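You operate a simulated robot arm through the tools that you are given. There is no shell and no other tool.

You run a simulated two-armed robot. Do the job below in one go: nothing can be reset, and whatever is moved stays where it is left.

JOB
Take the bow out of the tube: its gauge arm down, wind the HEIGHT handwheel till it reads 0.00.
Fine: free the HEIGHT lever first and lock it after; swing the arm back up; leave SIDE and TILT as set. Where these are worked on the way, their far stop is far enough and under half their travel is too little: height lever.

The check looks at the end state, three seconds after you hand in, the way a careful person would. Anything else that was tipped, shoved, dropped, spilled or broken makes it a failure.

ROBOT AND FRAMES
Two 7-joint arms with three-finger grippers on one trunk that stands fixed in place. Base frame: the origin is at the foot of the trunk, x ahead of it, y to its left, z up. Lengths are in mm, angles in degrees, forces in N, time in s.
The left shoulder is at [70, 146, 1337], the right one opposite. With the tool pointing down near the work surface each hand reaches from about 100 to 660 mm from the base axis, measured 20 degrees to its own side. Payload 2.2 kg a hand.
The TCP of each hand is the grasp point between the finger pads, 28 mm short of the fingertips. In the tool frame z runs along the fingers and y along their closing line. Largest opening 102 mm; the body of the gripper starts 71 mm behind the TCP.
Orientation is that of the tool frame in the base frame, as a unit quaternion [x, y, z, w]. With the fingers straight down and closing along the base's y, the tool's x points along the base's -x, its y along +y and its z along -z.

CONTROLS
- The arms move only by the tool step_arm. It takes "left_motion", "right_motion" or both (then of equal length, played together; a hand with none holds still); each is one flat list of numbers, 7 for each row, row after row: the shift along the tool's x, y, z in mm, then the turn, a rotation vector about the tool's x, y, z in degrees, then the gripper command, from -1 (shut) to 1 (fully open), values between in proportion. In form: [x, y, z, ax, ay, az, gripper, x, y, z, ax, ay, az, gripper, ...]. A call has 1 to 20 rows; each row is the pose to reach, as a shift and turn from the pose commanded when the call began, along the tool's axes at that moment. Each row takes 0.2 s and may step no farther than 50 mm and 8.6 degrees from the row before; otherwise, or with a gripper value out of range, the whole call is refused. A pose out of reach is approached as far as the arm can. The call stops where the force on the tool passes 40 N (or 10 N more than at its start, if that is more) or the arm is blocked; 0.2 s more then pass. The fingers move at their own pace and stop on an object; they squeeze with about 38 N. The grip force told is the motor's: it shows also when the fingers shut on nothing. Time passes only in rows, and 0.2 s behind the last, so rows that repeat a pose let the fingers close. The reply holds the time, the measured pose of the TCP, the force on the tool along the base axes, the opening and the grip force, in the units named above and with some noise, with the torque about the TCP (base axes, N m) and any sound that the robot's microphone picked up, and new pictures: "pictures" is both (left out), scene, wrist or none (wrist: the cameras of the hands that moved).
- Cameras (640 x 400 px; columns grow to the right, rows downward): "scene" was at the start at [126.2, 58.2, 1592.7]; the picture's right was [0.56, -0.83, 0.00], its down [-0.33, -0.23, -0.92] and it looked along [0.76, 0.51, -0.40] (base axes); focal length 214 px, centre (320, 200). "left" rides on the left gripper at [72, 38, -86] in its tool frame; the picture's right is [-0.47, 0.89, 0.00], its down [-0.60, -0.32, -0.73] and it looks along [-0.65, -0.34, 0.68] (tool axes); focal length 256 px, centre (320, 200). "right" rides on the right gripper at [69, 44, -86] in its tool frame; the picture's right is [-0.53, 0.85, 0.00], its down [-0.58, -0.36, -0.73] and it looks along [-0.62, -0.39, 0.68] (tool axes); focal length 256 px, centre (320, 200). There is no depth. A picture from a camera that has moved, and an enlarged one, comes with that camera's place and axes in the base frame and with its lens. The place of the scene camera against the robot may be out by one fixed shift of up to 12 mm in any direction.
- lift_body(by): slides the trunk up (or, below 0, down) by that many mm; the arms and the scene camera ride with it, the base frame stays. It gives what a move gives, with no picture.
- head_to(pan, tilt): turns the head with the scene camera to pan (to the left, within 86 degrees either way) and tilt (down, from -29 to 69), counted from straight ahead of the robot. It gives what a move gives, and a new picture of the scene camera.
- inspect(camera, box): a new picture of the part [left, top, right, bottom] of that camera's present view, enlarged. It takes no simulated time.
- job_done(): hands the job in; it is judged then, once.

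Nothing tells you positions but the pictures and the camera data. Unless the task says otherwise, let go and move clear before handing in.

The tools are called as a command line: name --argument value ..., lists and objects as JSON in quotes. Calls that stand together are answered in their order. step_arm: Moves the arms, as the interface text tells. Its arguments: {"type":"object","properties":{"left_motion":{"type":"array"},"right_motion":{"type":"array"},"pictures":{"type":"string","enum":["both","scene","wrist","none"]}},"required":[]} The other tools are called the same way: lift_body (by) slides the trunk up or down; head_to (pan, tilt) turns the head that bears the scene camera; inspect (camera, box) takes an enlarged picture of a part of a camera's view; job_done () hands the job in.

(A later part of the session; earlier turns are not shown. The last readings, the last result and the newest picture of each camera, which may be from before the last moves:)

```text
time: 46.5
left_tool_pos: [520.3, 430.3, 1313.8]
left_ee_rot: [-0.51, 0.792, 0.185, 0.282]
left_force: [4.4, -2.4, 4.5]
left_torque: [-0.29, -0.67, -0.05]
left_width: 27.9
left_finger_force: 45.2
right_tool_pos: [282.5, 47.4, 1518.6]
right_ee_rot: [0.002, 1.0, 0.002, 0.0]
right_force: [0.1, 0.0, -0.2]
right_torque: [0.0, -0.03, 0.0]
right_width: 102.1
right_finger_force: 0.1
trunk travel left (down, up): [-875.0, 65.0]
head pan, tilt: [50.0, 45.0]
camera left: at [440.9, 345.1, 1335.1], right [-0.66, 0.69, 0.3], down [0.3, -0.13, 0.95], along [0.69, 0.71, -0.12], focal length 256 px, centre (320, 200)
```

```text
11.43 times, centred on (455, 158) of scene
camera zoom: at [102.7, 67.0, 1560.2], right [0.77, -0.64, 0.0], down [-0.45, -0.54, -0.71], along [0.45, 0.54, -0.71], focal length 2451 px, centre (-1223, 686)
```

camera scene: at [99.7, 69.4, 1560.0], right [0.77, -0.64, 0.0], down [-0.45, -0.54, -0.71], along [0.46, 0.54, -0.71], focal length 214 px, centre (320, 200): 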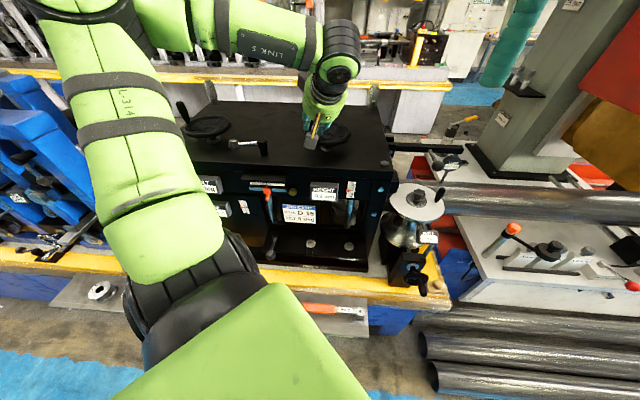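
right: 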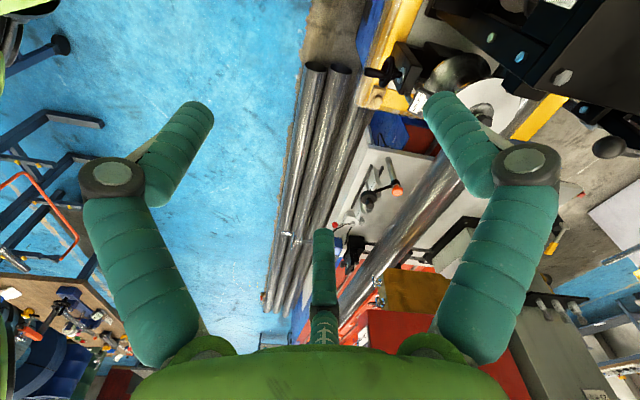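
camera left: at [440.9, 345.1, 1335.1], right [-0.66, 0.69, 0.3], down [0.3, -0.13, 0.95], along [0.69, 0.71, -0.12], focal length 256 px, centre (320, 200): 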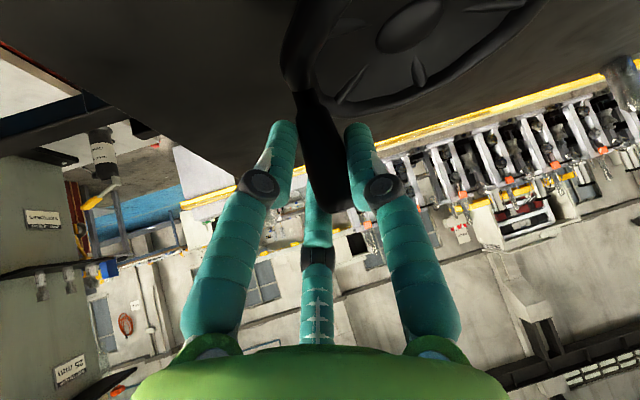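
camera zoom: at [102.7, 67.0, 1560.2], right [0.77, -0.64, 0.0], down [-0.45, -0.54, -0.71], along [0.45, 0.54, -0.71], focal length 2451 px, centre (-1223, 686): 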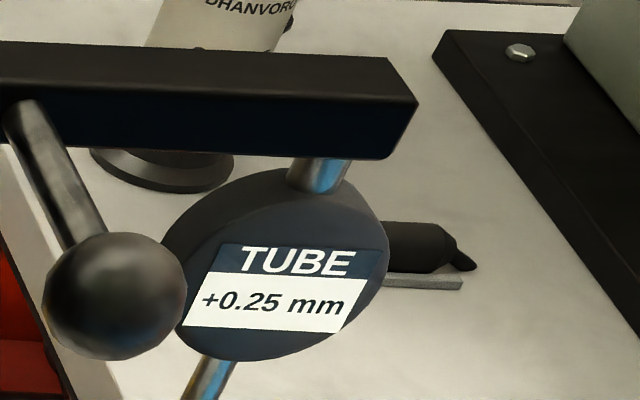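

TUBE +0.25, HEIGHT -0.6 — about 0.25 mm per 55°. I'll turn about 27° more and check linearity.

step_arm --left_motion '[-5.4, -1.5, 4.3, 0, 0, 0, -1, -10.9, -2.2, 8.8, 0, 0, 0, -1, -16.4, -2, 13.2, 0, 0, 0, -1, -21.7, -0.8, 17.6, 0, 0, 0, -1]' --pictures "none"

inspect --camera "scene" --box '[280, 110, 480, 230]'

inspect --camera "scene" --box '[435, 140, 475, 175]'

```text
time: 47.5
left_tool_pos: [531.6, 454.9, 1314.8]
left_ee_rot: [-0.51, 0.792, 0.185, 0.28]
left_force: [3.0, -1.4, 4.1]
left_torque: [0.34, -1.14, -0.03]
left_width: 27.9
left_finger_force: 45.1
right_tool_pos: [282.7, 47.8, 1519.0]
right_ee_rot: [0.002, 1.0, 0.003, 0.001]
right_force: [-0.1, 0.8, 0.9]
right_torque: [-0.01, 0.01, 0.01]
right_width: 101.9
right_finger_force: 0.1
trunk travel left (down, up): [-875.0, 65.0]
head pan, tilt: [50.0, 45.0]
```

```text
3.20 times, centred on (380, 170) of scene
camera zoom: at [101.9, 67.8, 1560.1], right [0.77, -0.64, 0.0], down [-0.45, -0.54, -0.71], along [0.45, 0.54, -0.71], focal length 686 px, centre (128, 296)
```

zoom: 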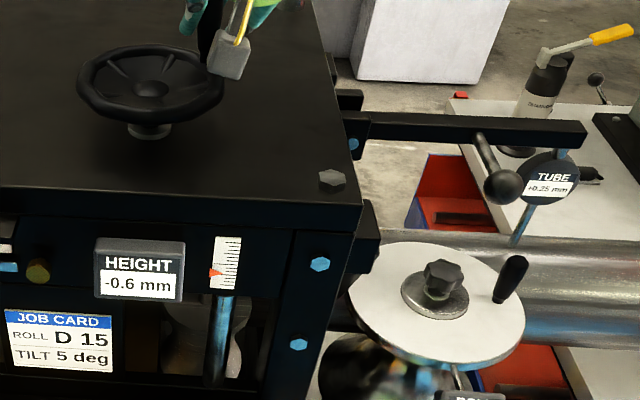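

```text
11.43 times, centred on (455, 158) of scene
camera zoom: at [101.9, 67.8, 1560.1], right [0.77, -0.64, 0.0], down [-0.45, -0.54, -0.71], along [0.45, 0.54, -0.71], focal length 2451 px, centre (-1223, 686)
```

zoom: 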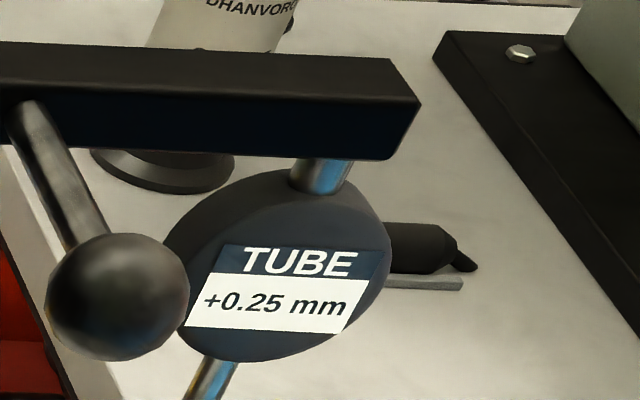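

Both displays step in jumps (HEIGHT by 0.2, TUBE by 0.25), so the wheel indexes about every 60°. One more step should give 0.00; I'll turn on about 30°.

step_arm --left_motion '[-5.3, 1.9, 4.3, 0, 0, 0, -1, -10.3, 4.5, 8.4, 0, 0, 0, -1, -15, 8.1, 12.3, 0, 0, 0, -1, -19.4, 12.2, 15.9, 0, 0, 0, -1]' --pictures "wrist"

inspect --camera "scene" --box '[280, 110, 480, 230]'

inspect --camera "scene" --box '[435, 140, 475, 175]'

```text
time: 48.5
left_tool_pos: [529.8, 484.0, 1313.5]
left_ee_rot: [-0.51, 0.791, 0.185, 0.281]
left_force: [3.5, -0.1, 7.4]
left_torque: [-0.48, -0.62, -0.04]
left_width: 28.1
left_finger_force: 44.8
right_tool_pos: [281.1, 48.9, 1519.6]
right_ee_rot: [0.001, 1.0, 0.003, 0.0]
right_force: [0.1, 0.5, -0.7]
right_torque: [-0.02, 0.03, -0.02]
right_width: 101.9
right_finger_force: 0.1
trunk travel left (down, up): [-875.0, 65.0]
head pan, tilt: [50.0, 45.0]
camera left: at [450.2, 398.6, 1335.4], right [-0.66, 0.69, 0.3], down [0.3, -0.13, 0.95], along [0.69, 0.71, -0.12], focal length 256 px, centre (320, 200)
```

left: 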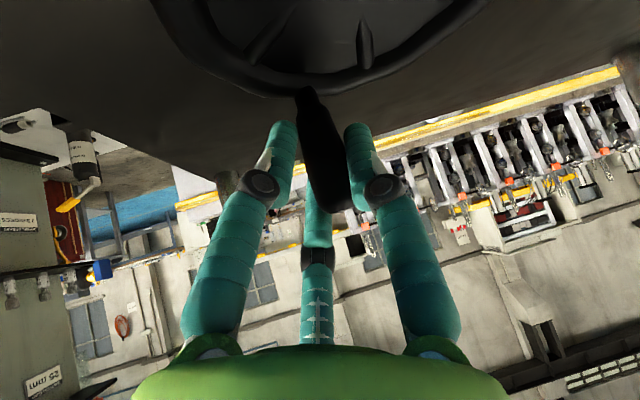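

```text
3.20 times, centred on (380, 170) of scene
camera zoom: at [101.1, 68.2, 1560.1], right [0.77, -0.64, 0.0], down [-0.45, -0.54, -0.71], along [0.45, 0.54, -0.71], focal length 686 px, centre (128, 296)
```

zoom: 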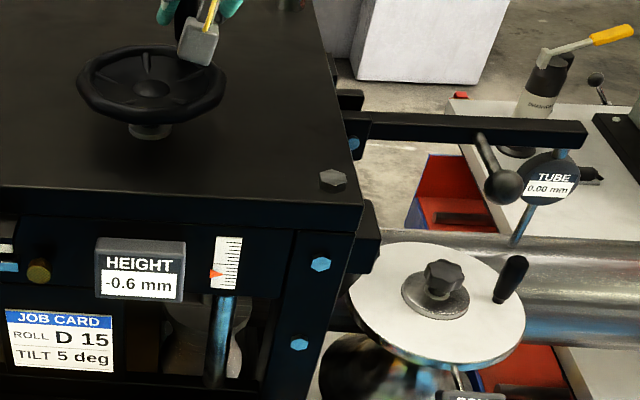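

```text
11.43 times, centred on (455, 158) of scene
camera zoom: at [101.1, 68.2, 1560.1], right [0.77, -0.64, 0.0], down [-0.45, -0.54, -0.71], along [0.45, 0.54, -0.71], focal length 2451 px, centre (-1223, 686)
```

zoom: 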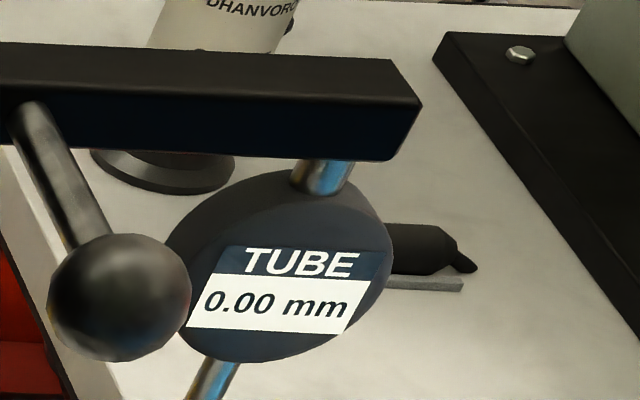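

TUBE now reads 0.00 mm. Since the display is coarse and just stepped over, I'll go a little further (about 13°) to sit nearer the middle of the 0.00 step, checking the reading.

step_arm --left_motion '[-4, 4.9, 3.3, 0, 0, 0, -1, -7.4, 10.3, 6.1, 0, 0, 0, -1]' --pictures "none"

inspect --camera "scene" --box '[435, 140, 475, 175]'

inspect --camera "scene" --box '[295, 170, 365, 210]'

```text
time: 49.1
left_tool_pos: [523.5, 495.8, 1314.6]
left_ee_rot: [-0.511, 0.792, 0.184, 0.28]
left_force: [2.1, 1.3, 11.2]
left_torque: [-1.23, -0.07, -0.02]
left_width: 27.9
left_finger_force: 45.5
right_tool_pos: [280.7, 48.4, 1520.6]
right_ee_rot: [0.002, 1.0, 0.001, 0.001]
right_force: [-1.0, 0.6, -0.4]
right_torque: [0.01, -0.02, -0.01]
right_width: 102.0
right_finger_force: 0.0
trunk travel left (down, up): [-875.0, 65.0]
head pan, tilt: [50.0, 45.0]
```

```text
11.43 times, centred on (455, 158) of scene
camera zoom: at [100.4, 67.9, 1560.3], right [0.77, -0.64, 0.0], down [-0.45, -0.54, -0.71], along [0.46, 0.54, -0.71], focal length 2451 px, centre (-1223, 686)
```

zoom: 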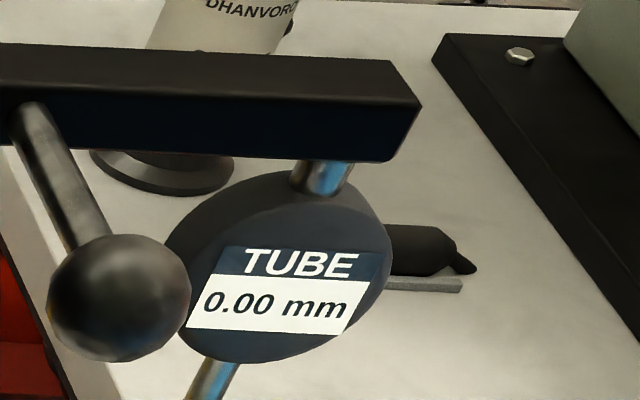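

```text
9.14 times, centred on (330, 190) of scene
camera zoom: at [100.4, 67.9, 1560.3], right [0.77, -0.64, 0.0], down [-0.45, -0.54, -0.71], along [0.46, 0.54, -0.71], focal length 1961 px, centre (229, 291)
```

zoom: 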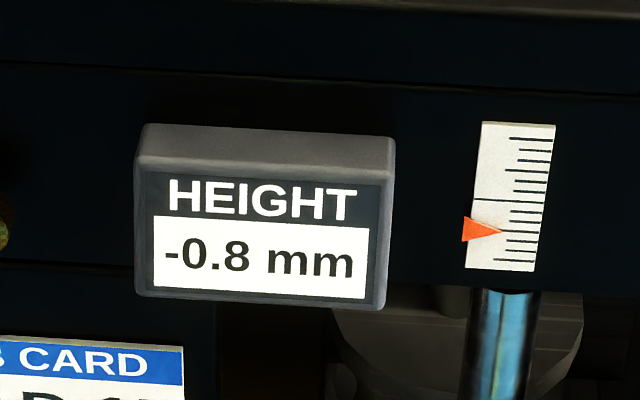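

HEIGHT is at -0.8 and TUBE still 0.00. A further 16° should put it near the middle of the 0.00 step.

step_arm --left_motion '[-2.4, 8, 2.1, 0, 0, 0, -1, -4.7, 15.5, 4, 0, 0, 0, -1, -4.7, 15.5, 4, 0, 0, 0, -1]' --pictures "wrist"

inspect --camera "scene" --box '[435, 140, 475, 175]'

inspect --camera "scene" --box '[280, 110, 400, 210]'

```text
time: 49.9
left_tool_pos: [513.0, 508.7, 1312.5]
left_ee_rot: [-0.51, 0.791, 0.184, 0.282]
left_force: [5.1, 6.0, 15.0]
left_torque: [-0.82, -0.4, -0.02]
left_width: 28.1
left_finger_force: 45.5
right_tool_pos: [283.3, 48.9, 1519.7]
right_ee_rot: [0.0, 1.0, 0.002, -0.001]
right_force: [-0.7, 0.3, 0.5]
right_torque: [-0.05, 0.01, 0.0]
right_width: 102.0
right_finger_force: 0.1
trunk travel left (down, up): [-875.0, 65.0]
head pan, tilt: [50.0, 45.0]
camera left: at [433.3, 423.8, 1335.0], right [-0.66, 0.69, 0.3], down [0.29, -0.13, 0.95], along [0.69, 0.71, -0.12], focal length 256 px, centre (320, 200)
```

left: 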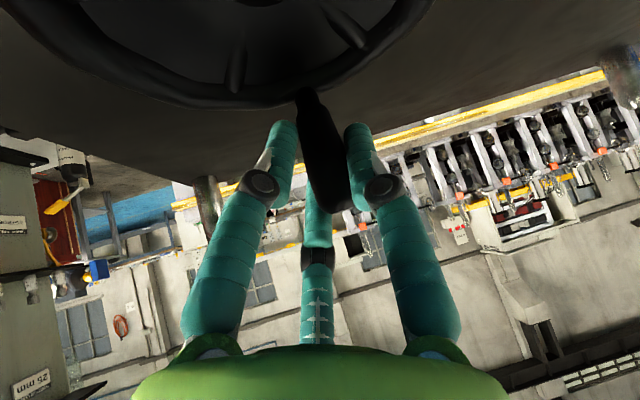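

```text
11.43 times, centred on (455, 158) of scene
camera zoom: at [101.1, 68.7, 1560.2], right [0.77, -0.64, 0.0], down [-0.45, -0.54, -0.71], along [0.45, 0.54, -0.71], focal length 2451 px, centre (-1223, 686)
```

zoom: 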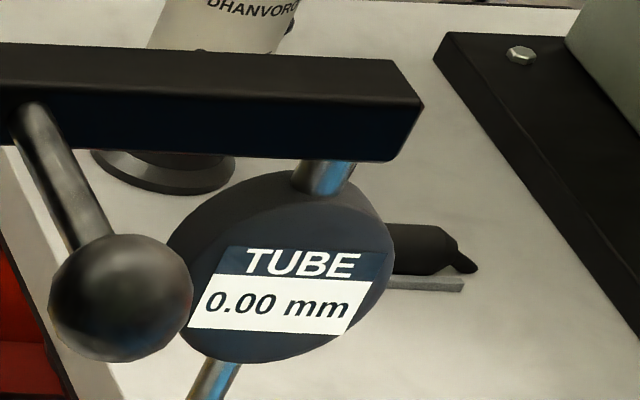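

```text
4.00 times, centred on (340, 160) of scene
camera zoom: at [101.1, 68.7, 1560.2], right [0.77, -0.64, 0.0], down [-0.45, -0.54, -0.71], along [0.45, 0.54, -0.71], focal length 858 px, centre (240, 360)
```

zoom: 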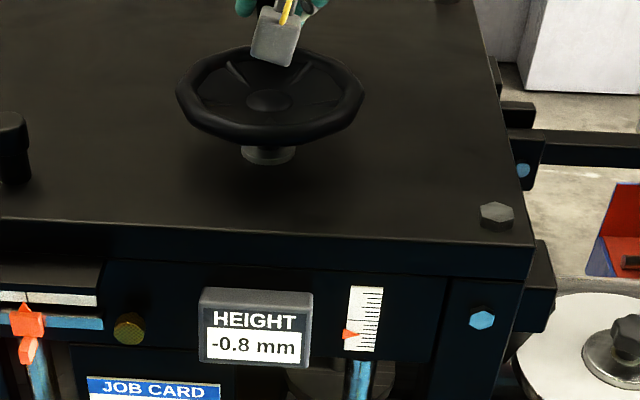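

TUBE 0.00 and HEIGHT -0.8. I'll open the fingers a little way and back off along the hand's axis.

step_arm --left_motion '[0, 0, 0, 0, 0, 0, -0.1, 0, 0, 0, 0, 0, 0, -0.1, 0, 0, -25, 0, 0, 0, -0.1, 0, 0, -60, 0, 0, 0, -0.1, 0, 0, -100, 0, 0, 0, 0]' --pictures "none"

inspect --camera "scene" --box '[435, 140, 475, 175]'

inspect --camera "scene" --box '[200, 100, 400, 210]'

```text
time: 51.1
left_tool_pos: [486.3, 448.6, 1390.2]
left_ee_rot: [-0.511, 0.792, 0.185, 0.28]
left_force: [-0.3, -0.5, 0.0]
left_torque: [0.04, -0.05, -0.03]
left_width: 50.8
left_finger_force: 0.1
right_tool_pos: [282.0, 46.7, 1520.5]
right_ee_rot: [0.002, 1.0, 0.002, 0.001]
right_force: [-0.1, 0.7, -0.2]
right_torque: [0.03, -0.05, -0.03]
right_width: 101.9
right_finger_force: 0.1
trunk travel left (down, up): [-875.0, 65.0]
head pan, tilt: [50.0, 45.0]
```

```text
11.43 times, centred on (455, 158) of scene
camera zoom: at [100.9, 66.9, 1560.1], right [0.77, -0.64, 0.0], down [-0.45, -0.54, -0.71], along [0.46, 0.54, -0.71], focal length 2451 px, centre (-1223, 686)
```

zoom: 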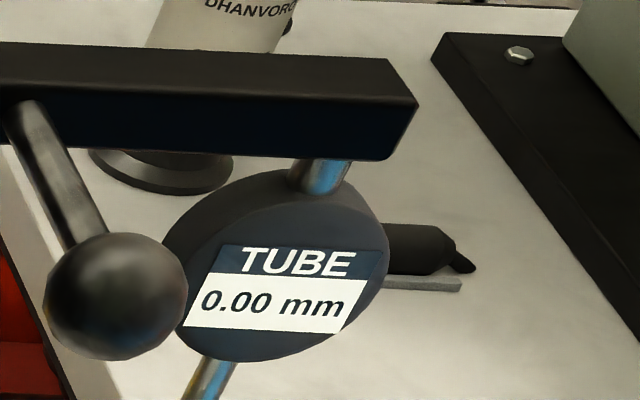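

```text
3.20 times, centred on (300, 155) of scene
camera zoom: at [100.9, 66.9, 1560.1], right [0.77, -0.64, 0.0], down [-0.45, -0.54, -0.71], along [0.46, 0.54, -0.71], focal length 686 px, centre (384, 344)
```

zoom: 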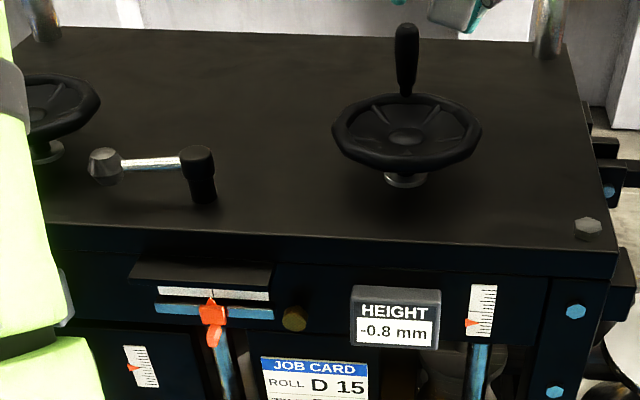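

Reading holds at 0.00 with the hand off. Next I'll take the closed fingers round behind the lever to push it back to its locked position.

step_arm --left_motion '[-5.5, 38.3, 15.9, 0, 2, 0, -1, -10.9, 76.5, 31.8, 0, 4, 0, -1, -16.4, 114.8, 47.7, 0, 6, 0, -1, -21.9, 153.1, 63.6, 0, 8, 0, -1, -27.4, 191.4, 79.5, 0, 10, 0, -1, -32.8, 229.6, 95.4, 0, 12, 0, -1, -38.3, 267.9, 111.3, 0, 14, 0, -1]' --pictures "both"

inspect --camera "scene" --box '[160, 90, 340, 200]'

inspect --camera "left" --box '[200, 0, 520, 260]'

```text
time: 52.7
left_tool_pos: [286.8, 654.0, 1327.2]
left_ee_rot: [-0.529, 0.821, 0.119, 0.181]
left_force: [-0.9, 0.8, 0.1]
left_torque: [-0.02, 0.0, -0.01]
left_width: 2.1
left_finger_force: 31.5
right_tool_pos: [281.0, 50.0, 1519.1]
right_ee_rot: [0.002, 1.0, 0.001, -0.001]
right_force: [-0.1, -0.9, -0.1]
right_torque: [-0.04, -0.03, 0.01]
right_width: 101.9
right_finger_force: 0.1
trunk travel left (down, up): [-875.0, 65.0]
head pan, tilt: [50.0, 45.0]
camera scene: at [100.7, 70.0, 1560.1], right [0.77, -0.64, 0.0], down [-0.45, -0.54, -0.71], along [0.46, 0.54, -0.71], focal length 214 px, centre (320, 200)
camera left: at [210.1, 576.6, 1375.3], right [-0.63, 0.75, 0.2], down [0.39, 0.08, 0.92], along [0.67, 0.66, -0.35], focal length 256 px, centre (320, 200)
```

scene: 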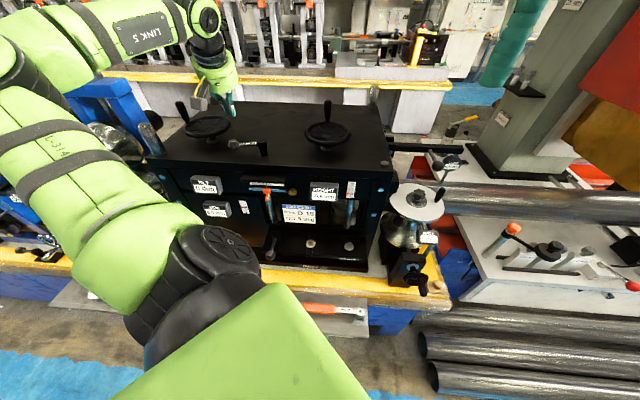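
left: 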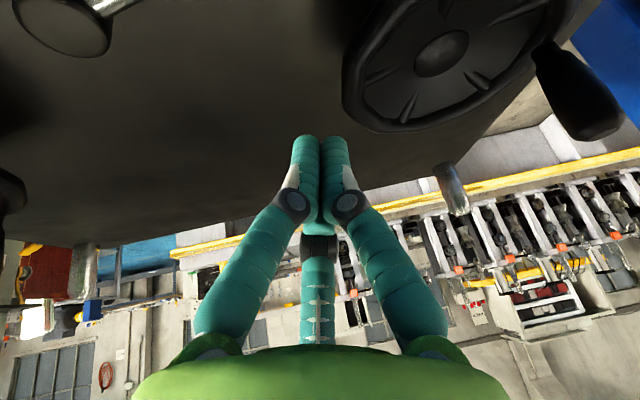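

```text
3.56 times, centred on (250, 145) of scene
camera zoom: at [100.7, 70.0, 1560.1], right [0.77, -0.64, 0.0], down [-0.45, -0.54, -0.71], along [0.46, 0.54, -0.71], focal length 763 px, centre (569, 396)
```

zoom: 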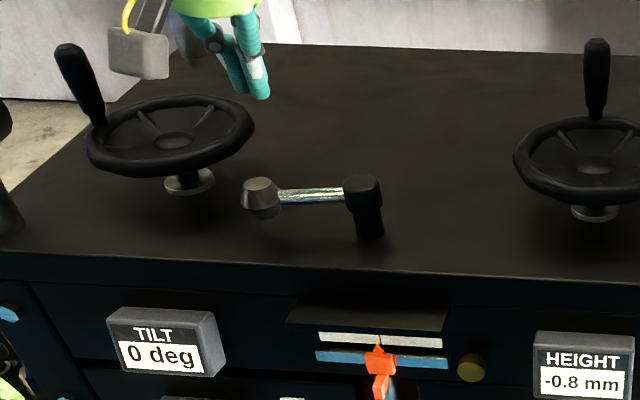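

```text
1.54 times, centred on (360, 130) of left
camera zoom: at [210.1, 576.6, 1375.3], right [-0.63, 0.75, 0.2], down [0.39, 0.08, 0.92], along [0.67, 0.66, -0.35], focal length 394 px, centre (258, 308)
```

zoom: 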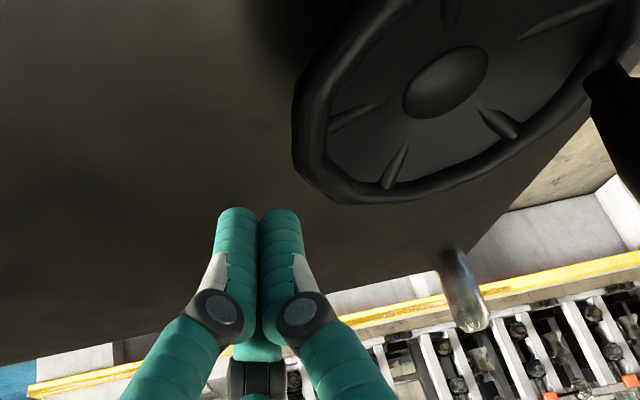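

The fingers are behind the lever, clear of the TILT wheel. I'll lower them just behind the knob.

step_arm --left_motion '[35.7, 0.8, 13.2, 0, 0, 0, -1, 43, 0.7, 29.5, 0, 0, 0, -1, 50.9, 0.6, 45.9, 0, 0, 0, -1]' --pictures "both"

inspect --camera "scene" --box '[160, 90, 340, 200]'

```text
time: 53.5
left_tool_pos: [276.7, 629.0, 1265.1]
left_ee_rot: [-0.529, 0.821, 0.121, 0.18]
left_force: [0.5, -0.3, -1.1]
left_torque: [-0.01, 0.02, -0.02]
left_width: 1.9
left_finger_force: 31.4
right_tool_pos: [283.4, 49.8, 1519.0]
right_ee_rot: [0.001, 1.0, 0.001, 0.0]
right_force: [0.0, 0.4, -0.2]
right_torque: [-0.02, 0.01, 0.02]
right_width: 102.2
right_finger_force: 0.1
trunk travel left (down, up): [-875.0, 65.0]
head pan, tilt: [50.0, 45.0]
camera scene: at [103.1, 70.1, 1559.9], right [0.77, -0.64, 0.0], down [-0.46, -0.54, -0.71], along [0.45, 0.54, -0.71], focal length 214 px, centre (320, 200)
camera left: at [199.5, 551.8, 1312.2], right [-0.63, 0.75, 0.2], down [0.39, 0.08, 0.92], along [0.67, 0.66, -0.35], focal length 256 px, centre (320, 200)
```

scene: 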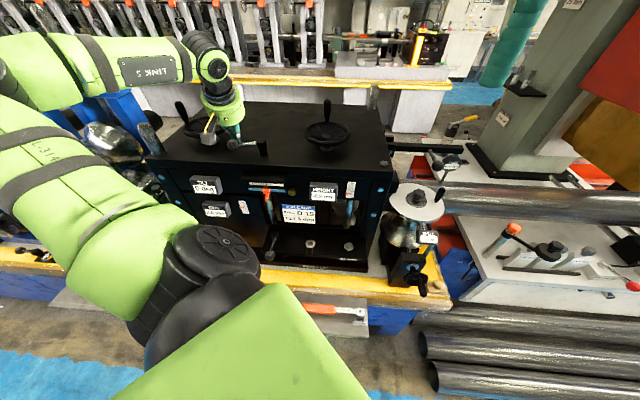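
left: 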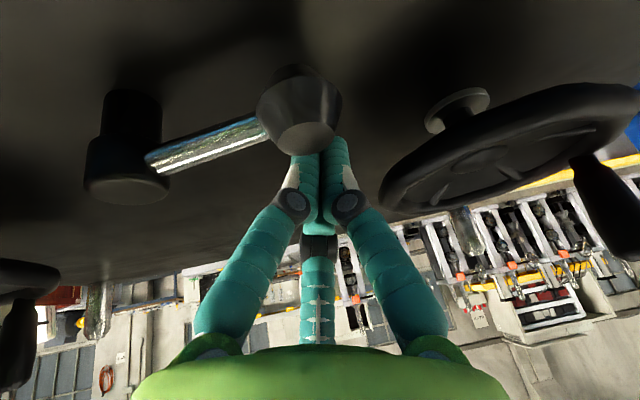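

```text
3.56 times, centred on (250, 145) of scene
camera zoom: at [103.1, 70.1, 1559.9], right [0.77, -0.64, 0.0], down [-0.46, -0.54, -0.71], along [0.45, 0.54, -0.71], focal length 763 px, centre (569, 396)
```

zoom: 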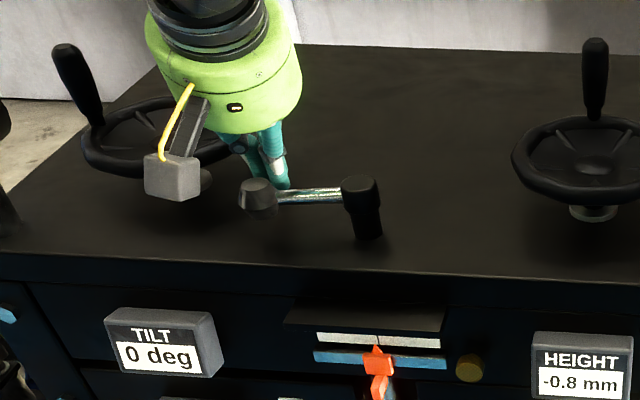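

The fingertips are behind the knob. Pushing the lever back toward the front now, first about 40°.

step_arm --left_motion '[7.7, 2.1, -3.6, 0, 0, 0, -1, 14.1, 5.5, -6.6, 0, 0, 0, -1, 20.6, 8.9, -9.6, 0, 0, 0, -1, 26.8, 10.7, -12.5, 0, 0, 0, -1, 33.1, 12.5, -15.4, 0, 0, 0, -1, 39.5, 13.2, -18.4, 0, 0, 0, -1, 45.9, 13.8, -21.3, 0, 0, 0, -1, 52.3, 13.2, -24.3, 0, 0, 0, -1, 58.7, 12.5, -27.3, 0, 0, 0, -1]' --pictures "both"

inspect --camera "scene" --box '[160, 90, 340, 200]'

```text
time: 55.5
left_tool_pos: [235.2, 574.6, 1264.8]
left_ee_rot: [-0.529, 0.82, 0.121, 0.181]
left_force: [0.9, 0.9, 0.7]
left_torque: [-0.02, 0.02, 0.02]
left_width: 2.1
left_finger_force: 31.1
right_tool_pos: [282.1, 49.6, 1520.5]
right_ee_rot: [0.002, 1.0, 0.002, -0.001]
right_force: [0.1, -0.3, 0.2]
right_torque: [0.03, 0.02, 0.0]
right_width: 102.0
right_finger_force: 0.1
trunk travel left (down, up): [-875.0, 65.0]
head pan, tilt: [50.0, 45.0]
camera scene: at [102.0, 68.9, 1560.0], right [0.77, -0.64, 0.0], down [-0.45, -0.54, -0.71], along [0.45, 0.54, -0.71], focal length 214 px, centre (320, 200)
camera left: at [159.7, 497.2, 1313.3], right [-0.63, 0.75, 0.2], down [0.39, 0.08, 0.92], along [0.67, 0.66, -0.35], focal length 256 px, centre (320, 200)
```

scene: 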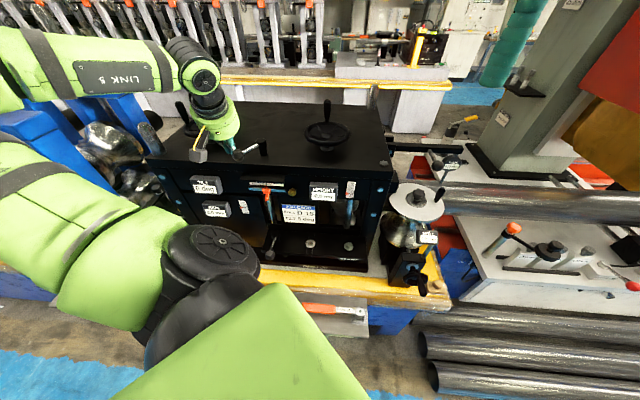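
left: 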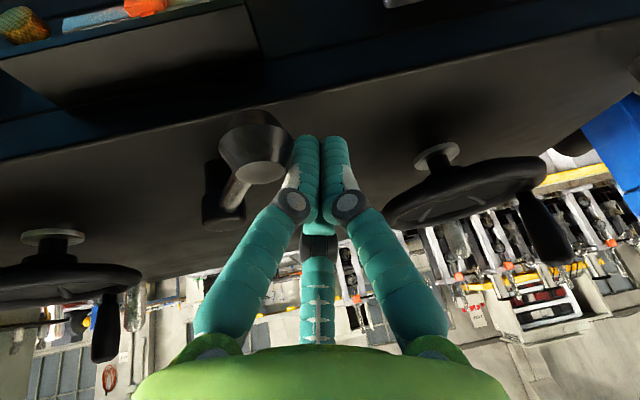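

```text
3.56 times, centred on (250, 145) of scene
camera zoom: at [102.0, 68.9, 1560.0], right [0.77, -0.64, 0.0], down [-0.45, -0.54, -0.71], along [0.45, 0.54, -0.71], focal length 763 px, centre (569, 396)
```

zoom: 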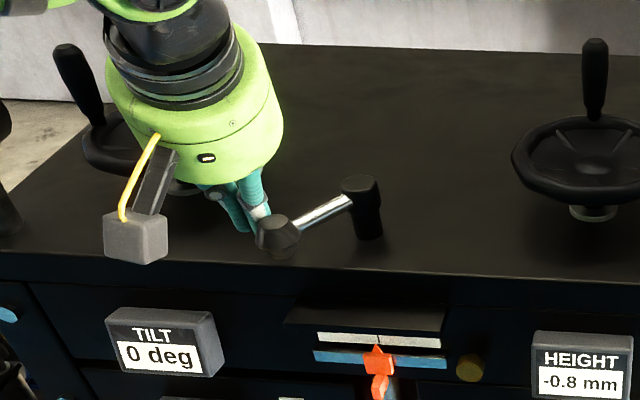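

The lever follows well. I'll continue until it reaches its locked stop.

step_arm --left_motion '[6.2, -1.8, -2.9, 0, 0, 0, -1, 12.5, -3.6, -5.8, 0, 0, 0, -1, 18.3, -6.6, -8.5, 0, 0, 0, -1, 24.1, -9.6, -11.3, 0, 0, 0, -1, 29.5, -13.7, -13.8, 0, 0, 0, -1, 34.8, -17.8, -16.3, 0, 0, 0, -1, 39.3, -22.9, -18.4, 0, 0, 0, -1, 43.7, -27.9, -20.5, 0, 0, 0, -1, 47.7, -33.5, -22.4, 0, 0, 0, -1, 51.2, -39.5, -24, 0, 0, 0, -1, 54.2, -45.8, -25.5, 0, 0, 0, -1]' --pictures "both"

inspect --camera "scene" --box '[160, 90, 340, 200]'

inspect --camera "scene" --box '[435, 140, 475, 175]'

```text
time: 58.0
left_tool_pos: [236.1, 513.0, 1265.1]
left_ee_rot: [-0.538, 0.815, 0.135, 0.168]
left_force: [-31.2, 21.8, -3.8]
left_torque: [0.26, 0.51, 0.37]
left_width: 2.0
left_finger_force: 31.5
right_tool_pos: [276.6, 52.0, 1520.6]
right_ee_rot: [0.001, 1.0, 0.0, 0.002]
right_force: [1.6, -1.3, 0.0]
right_torque: [0.06, 0.07, -0.01]
right_width: 102.1
right_finger_force: 0.1
trunk travel left (down, up): [-875.0, 65.0]
head pan, tilt: [50.0, 45.0]
stopped in row 11 (left hand): the force on the tool passed its limit at 41 N (the readings are from after the stop); the commanded pose is now the measured one
camera scene: at [96.2, 72.7, 1560.2], right [0.77, -0.64, 0.0], down [-0.45, -0.54, -0.71], along [0.46, 0.54, -0.71], focal length 214 px, centre (320, 200)
camera left: at [164.7, 431.7, 1313.6], right [-0.65, 0.73, 0.23], down [0.42, 0.08, 0.9], along [0.64, 0.68, -0.36], focal length 256 px, centre (320, 200)
```

scene: 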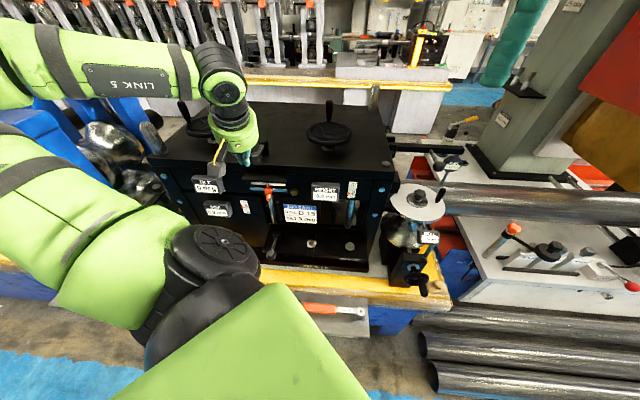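
left: 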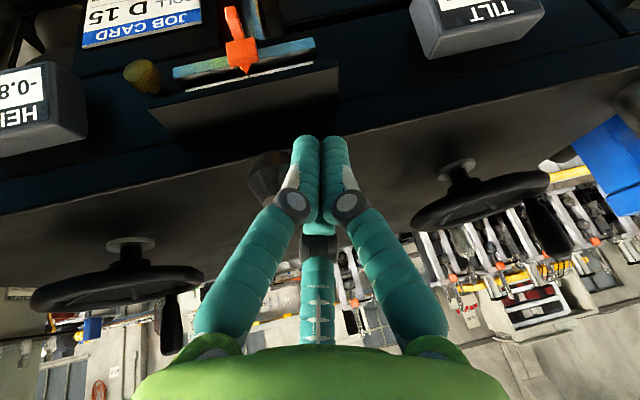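

```text
3.56 times, centred on (250, 145) of scene
camera zoom: at [96.2, 72.7, 1560.2], right [0.77, -0.64, 0.0], down [-0.45, -0.54, -0.71], along [0.46, 0.54, -0.71], focal length 763 px, centre (569, 396)
```

zoom: 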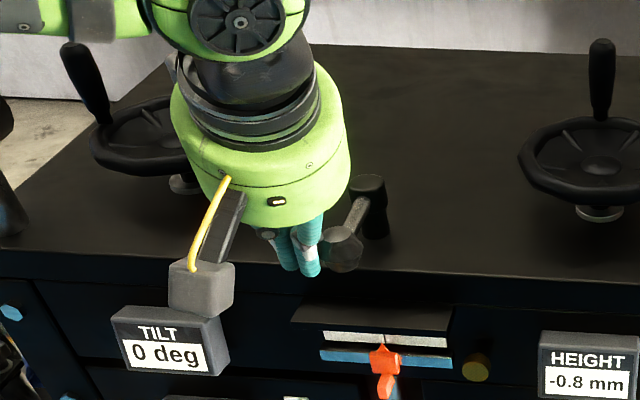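

```text
11.43 times, centred on (455, 158) of scene
camera zoom: at [96.2, 72.7, 1560.2], right [0.77, -0.64, 0.0], down [-0.45, -0.54, -0.71], along [0.46, 0.54, -0.71], focal length 2451 px, centre (-1223, 686)
```

zoom: 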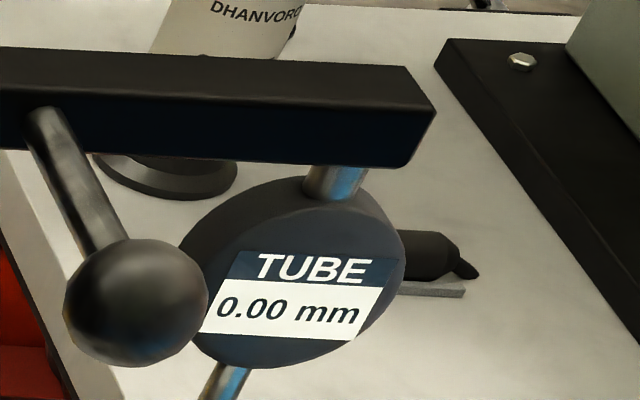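

The lever is back on its locked stop and TUBE still reads 0.00. I'll back off and verify the lever's position.

step_arm --left_motion '[-8.4, 23.5, 4.9, 0, 0, 0, -1, -27.3, 25.3, -35.9, 0, 0, 0, -1, -46.1, 27, -76.7, 0, 0, 0, -1, -62.9, 28.6, -113, 0, 0, 0, -1]' --pictures "both"

inspect --camera "scene" --box '[160, 90, 400, 230]'

inspect --camera "scene" --box '[435, 140, 475, 175]'

```text
time: 59.0
left_tool_pos: [228.1, 522.1, 1395.3]
left_ee_rot: [-0.532, 0.819, 0.128, 0.175]
left_force: [-1.1, -0.1, 0.7]
left_torque: [0.0, 0.01, 0.01]
left_width: 1.8
left_finger_force: 31.3
right_tool_pos: [283.0, 48.1, 1519.0]
right_ee_rot: [0.002, 1.0, 0.002, 0.0]
right_force: [0.2, -0.1, -0.2]
right_torque: [0.01, 0.02, 0.01]
right_width: 102.1
right_finger_force: 0.0
trunk travel left (down, up): [-875.0, 65.0]
head pan, tilt: [50.0, 45.0]
camera scene: at [103.0, 67.8, 1560.0], right [0.77, -0.64, 0.0], down [-0.46, -0.54, -0.71], along [0.45, 0.54, -0.71], focal length 214 px, centre (320, 200)
camera left: at [152.9, 442.5, 1444.2], right [-0.64, 0.74, 0.22], down [0.41, 0.08, 0.91], along [0.65, 0.67, -0.35], focal length 256 px, centre (320, 200)
```

scene: 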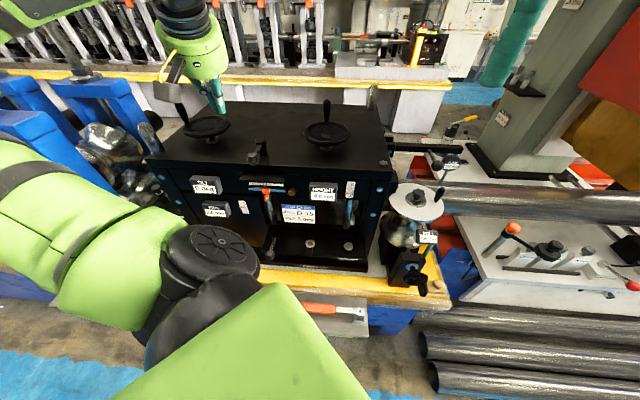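
left: 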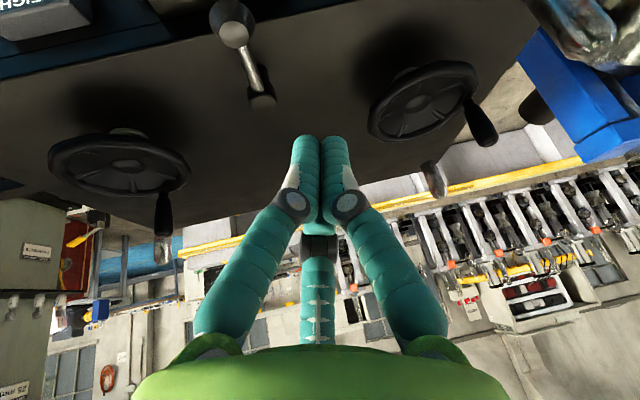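

```text
2.67 times, centred on (280, 160) of scene
camera zoom: at [103.0, 67.8, 1560.0], right [0.77, -0.64, 0.0], down [-0.46, -0.54, -0.71], along [0.45, 0.54, -0.71], focal length 572 px, centre (427, 307)
```

zoom: 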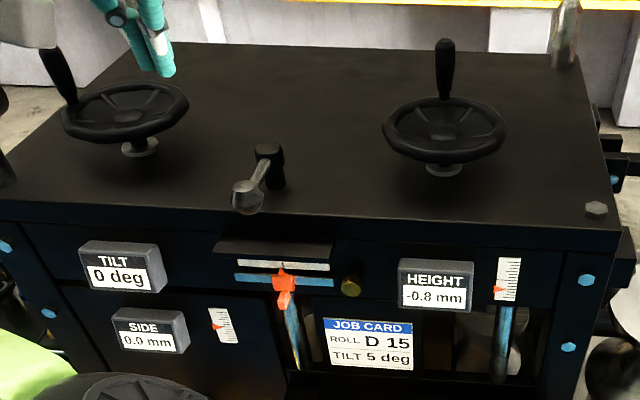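

```text
11.43 times, centred on (455, 158) of scene
camera zoom: at [103.0, 67.8, 1560.0], right [0.77, -0.64, 0.0], down [-0.46, -0.54, -0.71], along [0.45, 0.54, -0.71], focal length 2451 px, centre (-1223, 686)
```

zoom: 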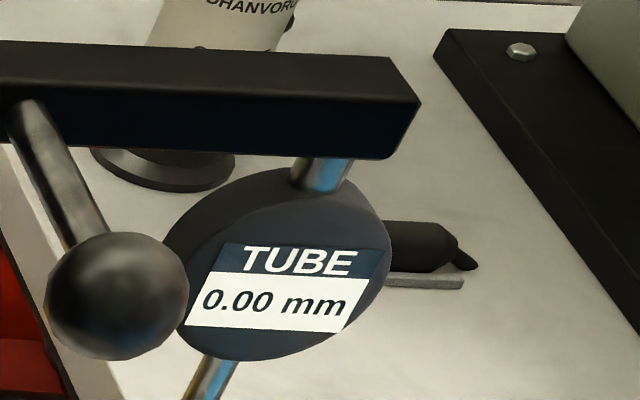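

Lever is back exactly as it was, TILT and SIDE are unchanged, TUBE 0.00. Now I'll head back to the gauge arm to swing it up.

step_arm --left_motion '[8.3, -43.9, -7.4, 3.5, -0.2, 7.5, 0, 16.6, -87.9, -14.8, 6.9, -0.4, 14.9, 1, 24.9, -131.8, -22.2, 10.4, -0.6, 22.4, 1, 33.2, -175.7, -29.5, 13.9, -0.8, 29.8, 1, 41.5, -219.6, -36.9, 17.4, -1, 37.3, 1, 49.8, -263.6, -44.3, 20.8, -1.2, 44.7, 1, 58.1, -307.5, -51.7, 24.3, -1.35, 52.2, 1]' --pictures "none"

```text
time: 60.6
left_tool_pos: [483.6, 329.8, 1407.9]
left_ee_rot: [-0.072, 0.974, 0.029, 0.215]
left_force: [-1.0, -0.1, -0.2]
left_torque: [-0.03, 0.01, 0.04]
left_width: 101.8
left_finger_force: 0.2
right_tool_pos: [285.1, 47.6, 1519.1]
right_ee_rot: [0.002, 1.0, 0.003, -0.001]
right_force: [-0.2, -0.7, 0.0]
right_torque: [0.04, 0.03, 0.01]
right_width: 102.0
right_finger_force: 0.0
trunk travel left (down, up): [-875.0, 65.0]
head pan, tilt: [50.0, 45.0]
```

step_arm --left_motion '[-24.1, -20.2, 23, 0, -6, 0, 1, -48.2, -40.4, 46, 0, -12, 0, 1, -72.3, -60.7, 69, 0, -18, 0, 1, -96.4, -80.9, 92, 0, -24, 0, 1, -120.5, -101.1, 115, 0, -30, 0, 1, -144.6, -121.3, 138, 0, -36, 0, 1]' --pictures "both"

inspect --camera "scene" --box '[370, 90, 490, 220]'

```text
time: 62.0
left_tool_pos: [687.6, 244.3, 1341.1]
left_ee_rot: [-0.061, 0.859, 0.049, 0.506]
left_force: [-0.1, 0.3, -0.9]
left_torque: [0.0, 0.0, -0.03]
left_width: 101.8
left_finger_force: 0.0
right_tool_pos: [285.3, 49.0, 1519.1]
right_ee_rot: [0.002, 1.0, 0.002, -0.001]
right_force: [0.4, -0.4, -0.1]
right_torque: [0.01, 0.05, 0.05]
right_width: 102.2
right_finger_force: 0.0
trunk travel left (down, up): [-875.0, 65.0]
head pan, tilt: [50.0, 45.0]
camera scene: at [105.1, 68.7, 1559.8], right [0.77, -0.64, 0.0], down [-0.46, -0.54, -0.71], along [0.45, 0.54, -0.71], focal length 214 px, centre (320, 200)
camera left: at [573.5, 265.2, 1320.9], right [0.09, 0.9, 0.43], down [-0.29, -0.39, 0.88], along [0.95, -0.2, 0.23], focal length 256 px, centre (320, 200)
```

scene: 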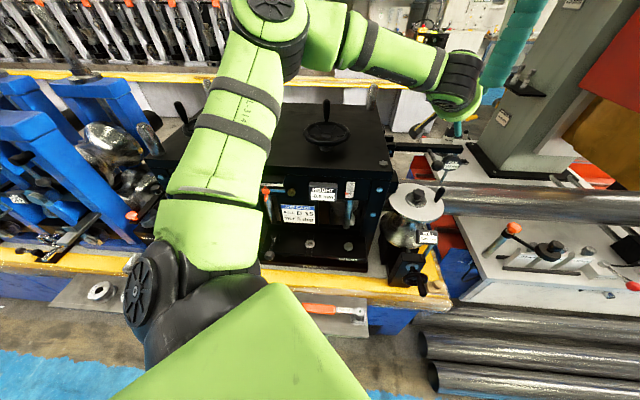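
left: 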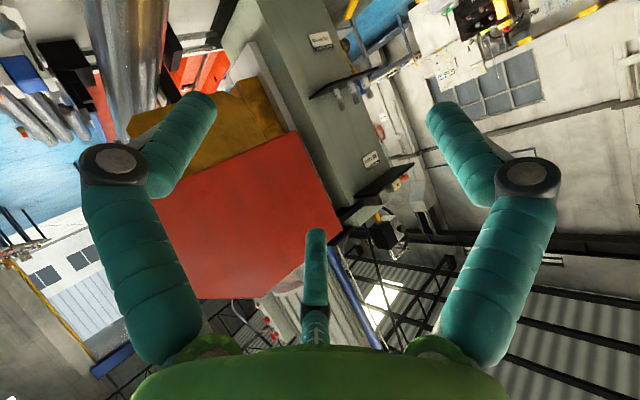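

```text
3.08 times, centred on (430, 155) of scene
camera zoom: at [105.1, 68.7, 1559.8], right [0.77, -0.64, 0.0], down [-0.46, -0.54, -0.71], along [0.45, 0.54, -0.71], focal length 660 px, centre (-18, 338)
```

zoom: 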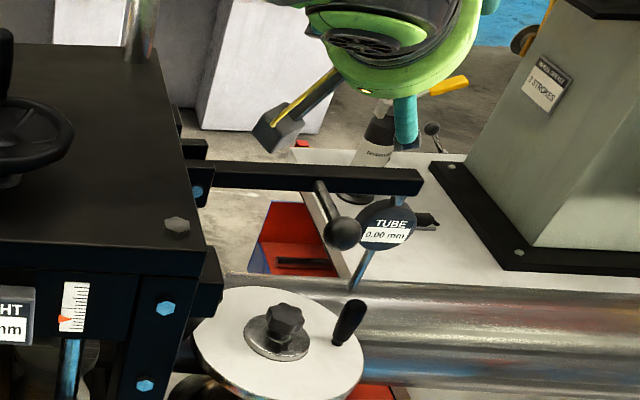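

Descending straight over the ball, reversing the earlier path, with the fingers open.

step_arm --left_motion '[35.3, -2.9, 20.3, 0, 0, 0, 1, 70.6, -5.8, 40.6, 0, 0, 0, 1, 105.9, -8.6, 60.8, 0, 0, 0, 1, 141.2, -11.5, 81.1, 0, 0, 0, 1]' --pictures "wrist"

```text
time: 63.0
left_tool_pos: [688.0, 235.1, 1181.6]
left_ee_rot: [-0.06, 0.859, 0.048, 0.506]
left_force: [-0.4, 0.4, -0.7]
left_torque: [-0.02, 0.02, 0.02]
left_width: 102.1
left_finger_force: 0.1
right_tool_pos: [283.4, 49.6, 1519.8]
right_ee_rot: [0.002, 1.0, 0.001, 0.0]
right_force: [-0.2, 0.0, 0.0]
right_torque: [-0.02, 0.0, 0.01]
right_width: 102.0
right_finger_force: 0.0
trunk travel left (down, up): [-875.0, 65.0]
head pan, tilt: [50.0, 45.0]
camera left: at [574.0, 256.5, 1160.1], right [0.09, 0.9, 0.43], down [-0.29, -0.39, 0.88], along [0.95, -0.2, 0.23], focal length 256 px, centre (320, 200)
```

left: 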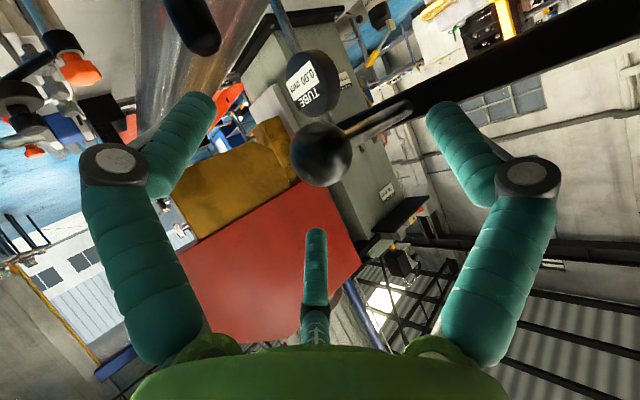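

The ball is between the open fingers, about 24 mm ahead of the grip point. I'll ease forward a little and close.

step_arm --left_motion '[0, 0, 5, 0, 0, 0, 1, 0.5, 0.7, 9, 0, 0, 0, 1, 0.5, 0.7, 9, 0, 0, 0, -1, 0.5, 0.7, 9, 0, 0, 0, -1]' --pictures "wrist"

```text
time: 64.0
left_tool_pos: [692.4, 238.6, 1181.0]
left_ee_rot: [-0.058, 0.859, 0.047, 0.506]
left_force: [1.7, -3.9, 1.4]
left_torque: [-0.05, 0.06, -0.09]
left_width: 35.3
left_finger_force: 38.3
left hand out of reach, approached as far as the arm can: row 1, 2, 3, 4
right_tool_pos: [283.0, 47.4, 1519.3]
right_ee_rot: [0.002, 1.0, 0.001, -0.001]
right_force: [0.6, -0.4, -0.3]
right_torque: [0.01, 0.01, -0.01]
right_width: 101.9
right_finger_force: 0.0
trunk travel left (down, up): [-875.0, 65.0]
head pan, tilt: [50.0, 45.0]
camera left: at [577.3, 260.2, 1159.0], right [0.09, 0.9, 0.43], down [-0.29, -0.39, 0.87], along [0.95, -0.21, 0.23], focal length 256 px, centre (320, 200)
```

left: 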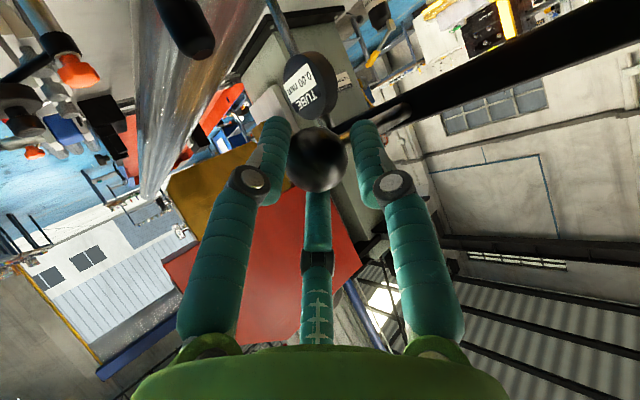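

The ball is held. Raising the arm along its arc, first to about 60°.

step_arm --left_motion '[-9, 1, -6, 0, 0, 0, -1, -17.8, 2.1, -11.2, 0, 0, 0, -1, -26, 4.4, -17.4, 0, 0, 0, -1, -34, 6.7, -23.6, 0, 0, 0, -1, -41.1, 10.4, -30.4, 0, 0, 0, -1, -48.2, 14, -37.1, 0, 0, 0, -1]' --pictures "both"

```text
time: 65.4
left_tool_pos: [681.4, 248.1, 1242.6]
left_ee_rot: [-0.058, 0.86, 0.049, 0.504]
left_force: [-3.1, -16.4, -8.5]
left_torque: [-0.64, -0.53, -0.47]
left_width: 33.0
left_finger_force: 45.3
right_tool_pos: [283.1, 45.0, 1520.6]
right_ee_rot: [0.002, 1.0, 0.003, -0.001]
right_force: [-0.3, 0.1, 0.4]
right_torque: [0.02, 0.01, -0.02]
right_width: 101.9
right_finger_force: 0.0
trunk travel left (down, up): [-875.0, 65.0]
head pan, tilt: [50.0, 45.0]
camera scene: at [102.5, 63.6, 1560.2], right [0.77, -0.64, 0.0], down [-0.45, -0.54, -0.71], along [0.45, 0.54, -0.71], focal length 214 px, centre (320, 200)
camera left: at [566.7, 269.2, 1221.0], right [0.09, 0.9, 0.43], down [-0.29, -0.39, 0.87], along [0.95, -0.21, 0.23], focal length 256 px, centre (320, 200)
```

scene: 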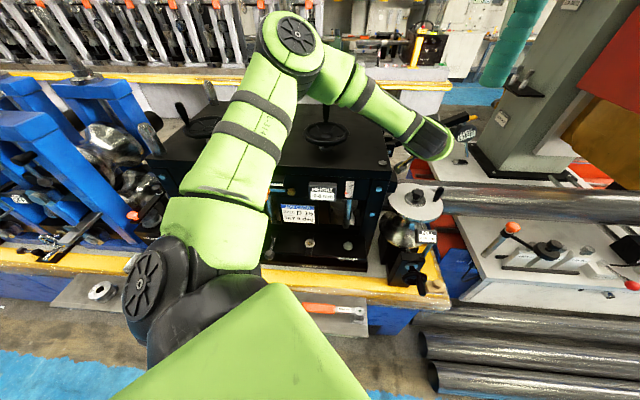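
left: 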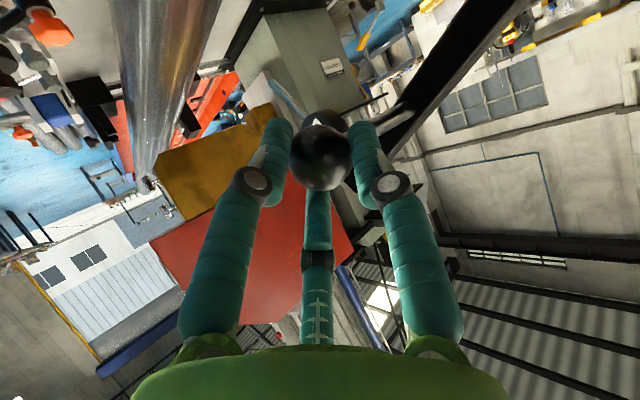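

Rising well. Continuing up to about 25° from upright.

step_arm --left_motion '[-6, 4.7, -7.1, 0, 0, 0, -1, -12, 9.4, -14.2, 0, 0, 0, -1, -16.8, 15.1, -21.5, 0, 0, 0, -1, -21.6, 20.9, -28.8, 0, 0, 0, -1, -25, 27.5, -36, 0, 0, 0, -1, -28.3, 34.2, -43.3, 0, 0, 0, -1, -30.3, 41.6, -50.5, 0, 0, 0, -1, -32.2, 49, -57.6, 0, 0, 0, -1]' --pictures "both"

```text
time: 65.9
left_tool_pos: [679.3, 250.2, 1244.9]
left_ee_rot: [-0.061, 0.864, 0.04, 0.498]
left_force: [16.4, -20.3, -4.5]
left_torque: [0.25, 0.81, 4.1]
left_width: 33.0
left_finger_force: 45.3
right_tool_pos: [290.8, 44.9, 1519.1]
right_ee_rot: [0.001, 1.0, 0.003, -0.003]
right_force: [-0.1, 1.7, 0.5]
right_torque: [-0.04, -0.04, 0.01]
right_width: 102.1
right_finger_force: 0.1
trunk travel left (down, up): [-875.0, 65.0]
head pan, tilt: [50.0, 45.0]
stopped in row 2 (left hand): the force on the tool passed its limit at 45 N (the readings are from after the stop); the commanded pose is now the measured one
camera scene: at [110.4, 64.5, 1559.9], right [0.77, -0.64, -0.01], down [-0.46, -0.54, -0.71], along [0.45, 0.54, -0.71], focal length 214 px, centre (320, 200)
camera left: at [565.3, 270.8, 1226.7], right [0.1, 0.91, 0.41], down [-0.28, -0.37, 0.89], along [0.95, -0.21, 0.21], focal length 256 px, centre (320, 200)
```

scene: 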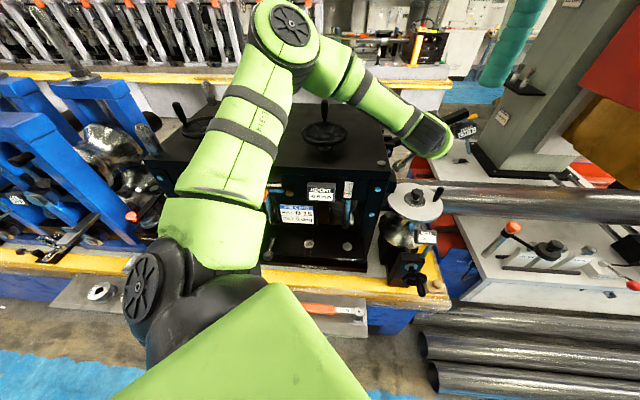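
left: 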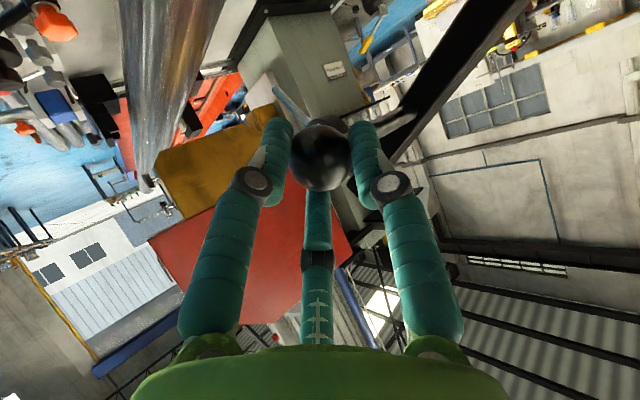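

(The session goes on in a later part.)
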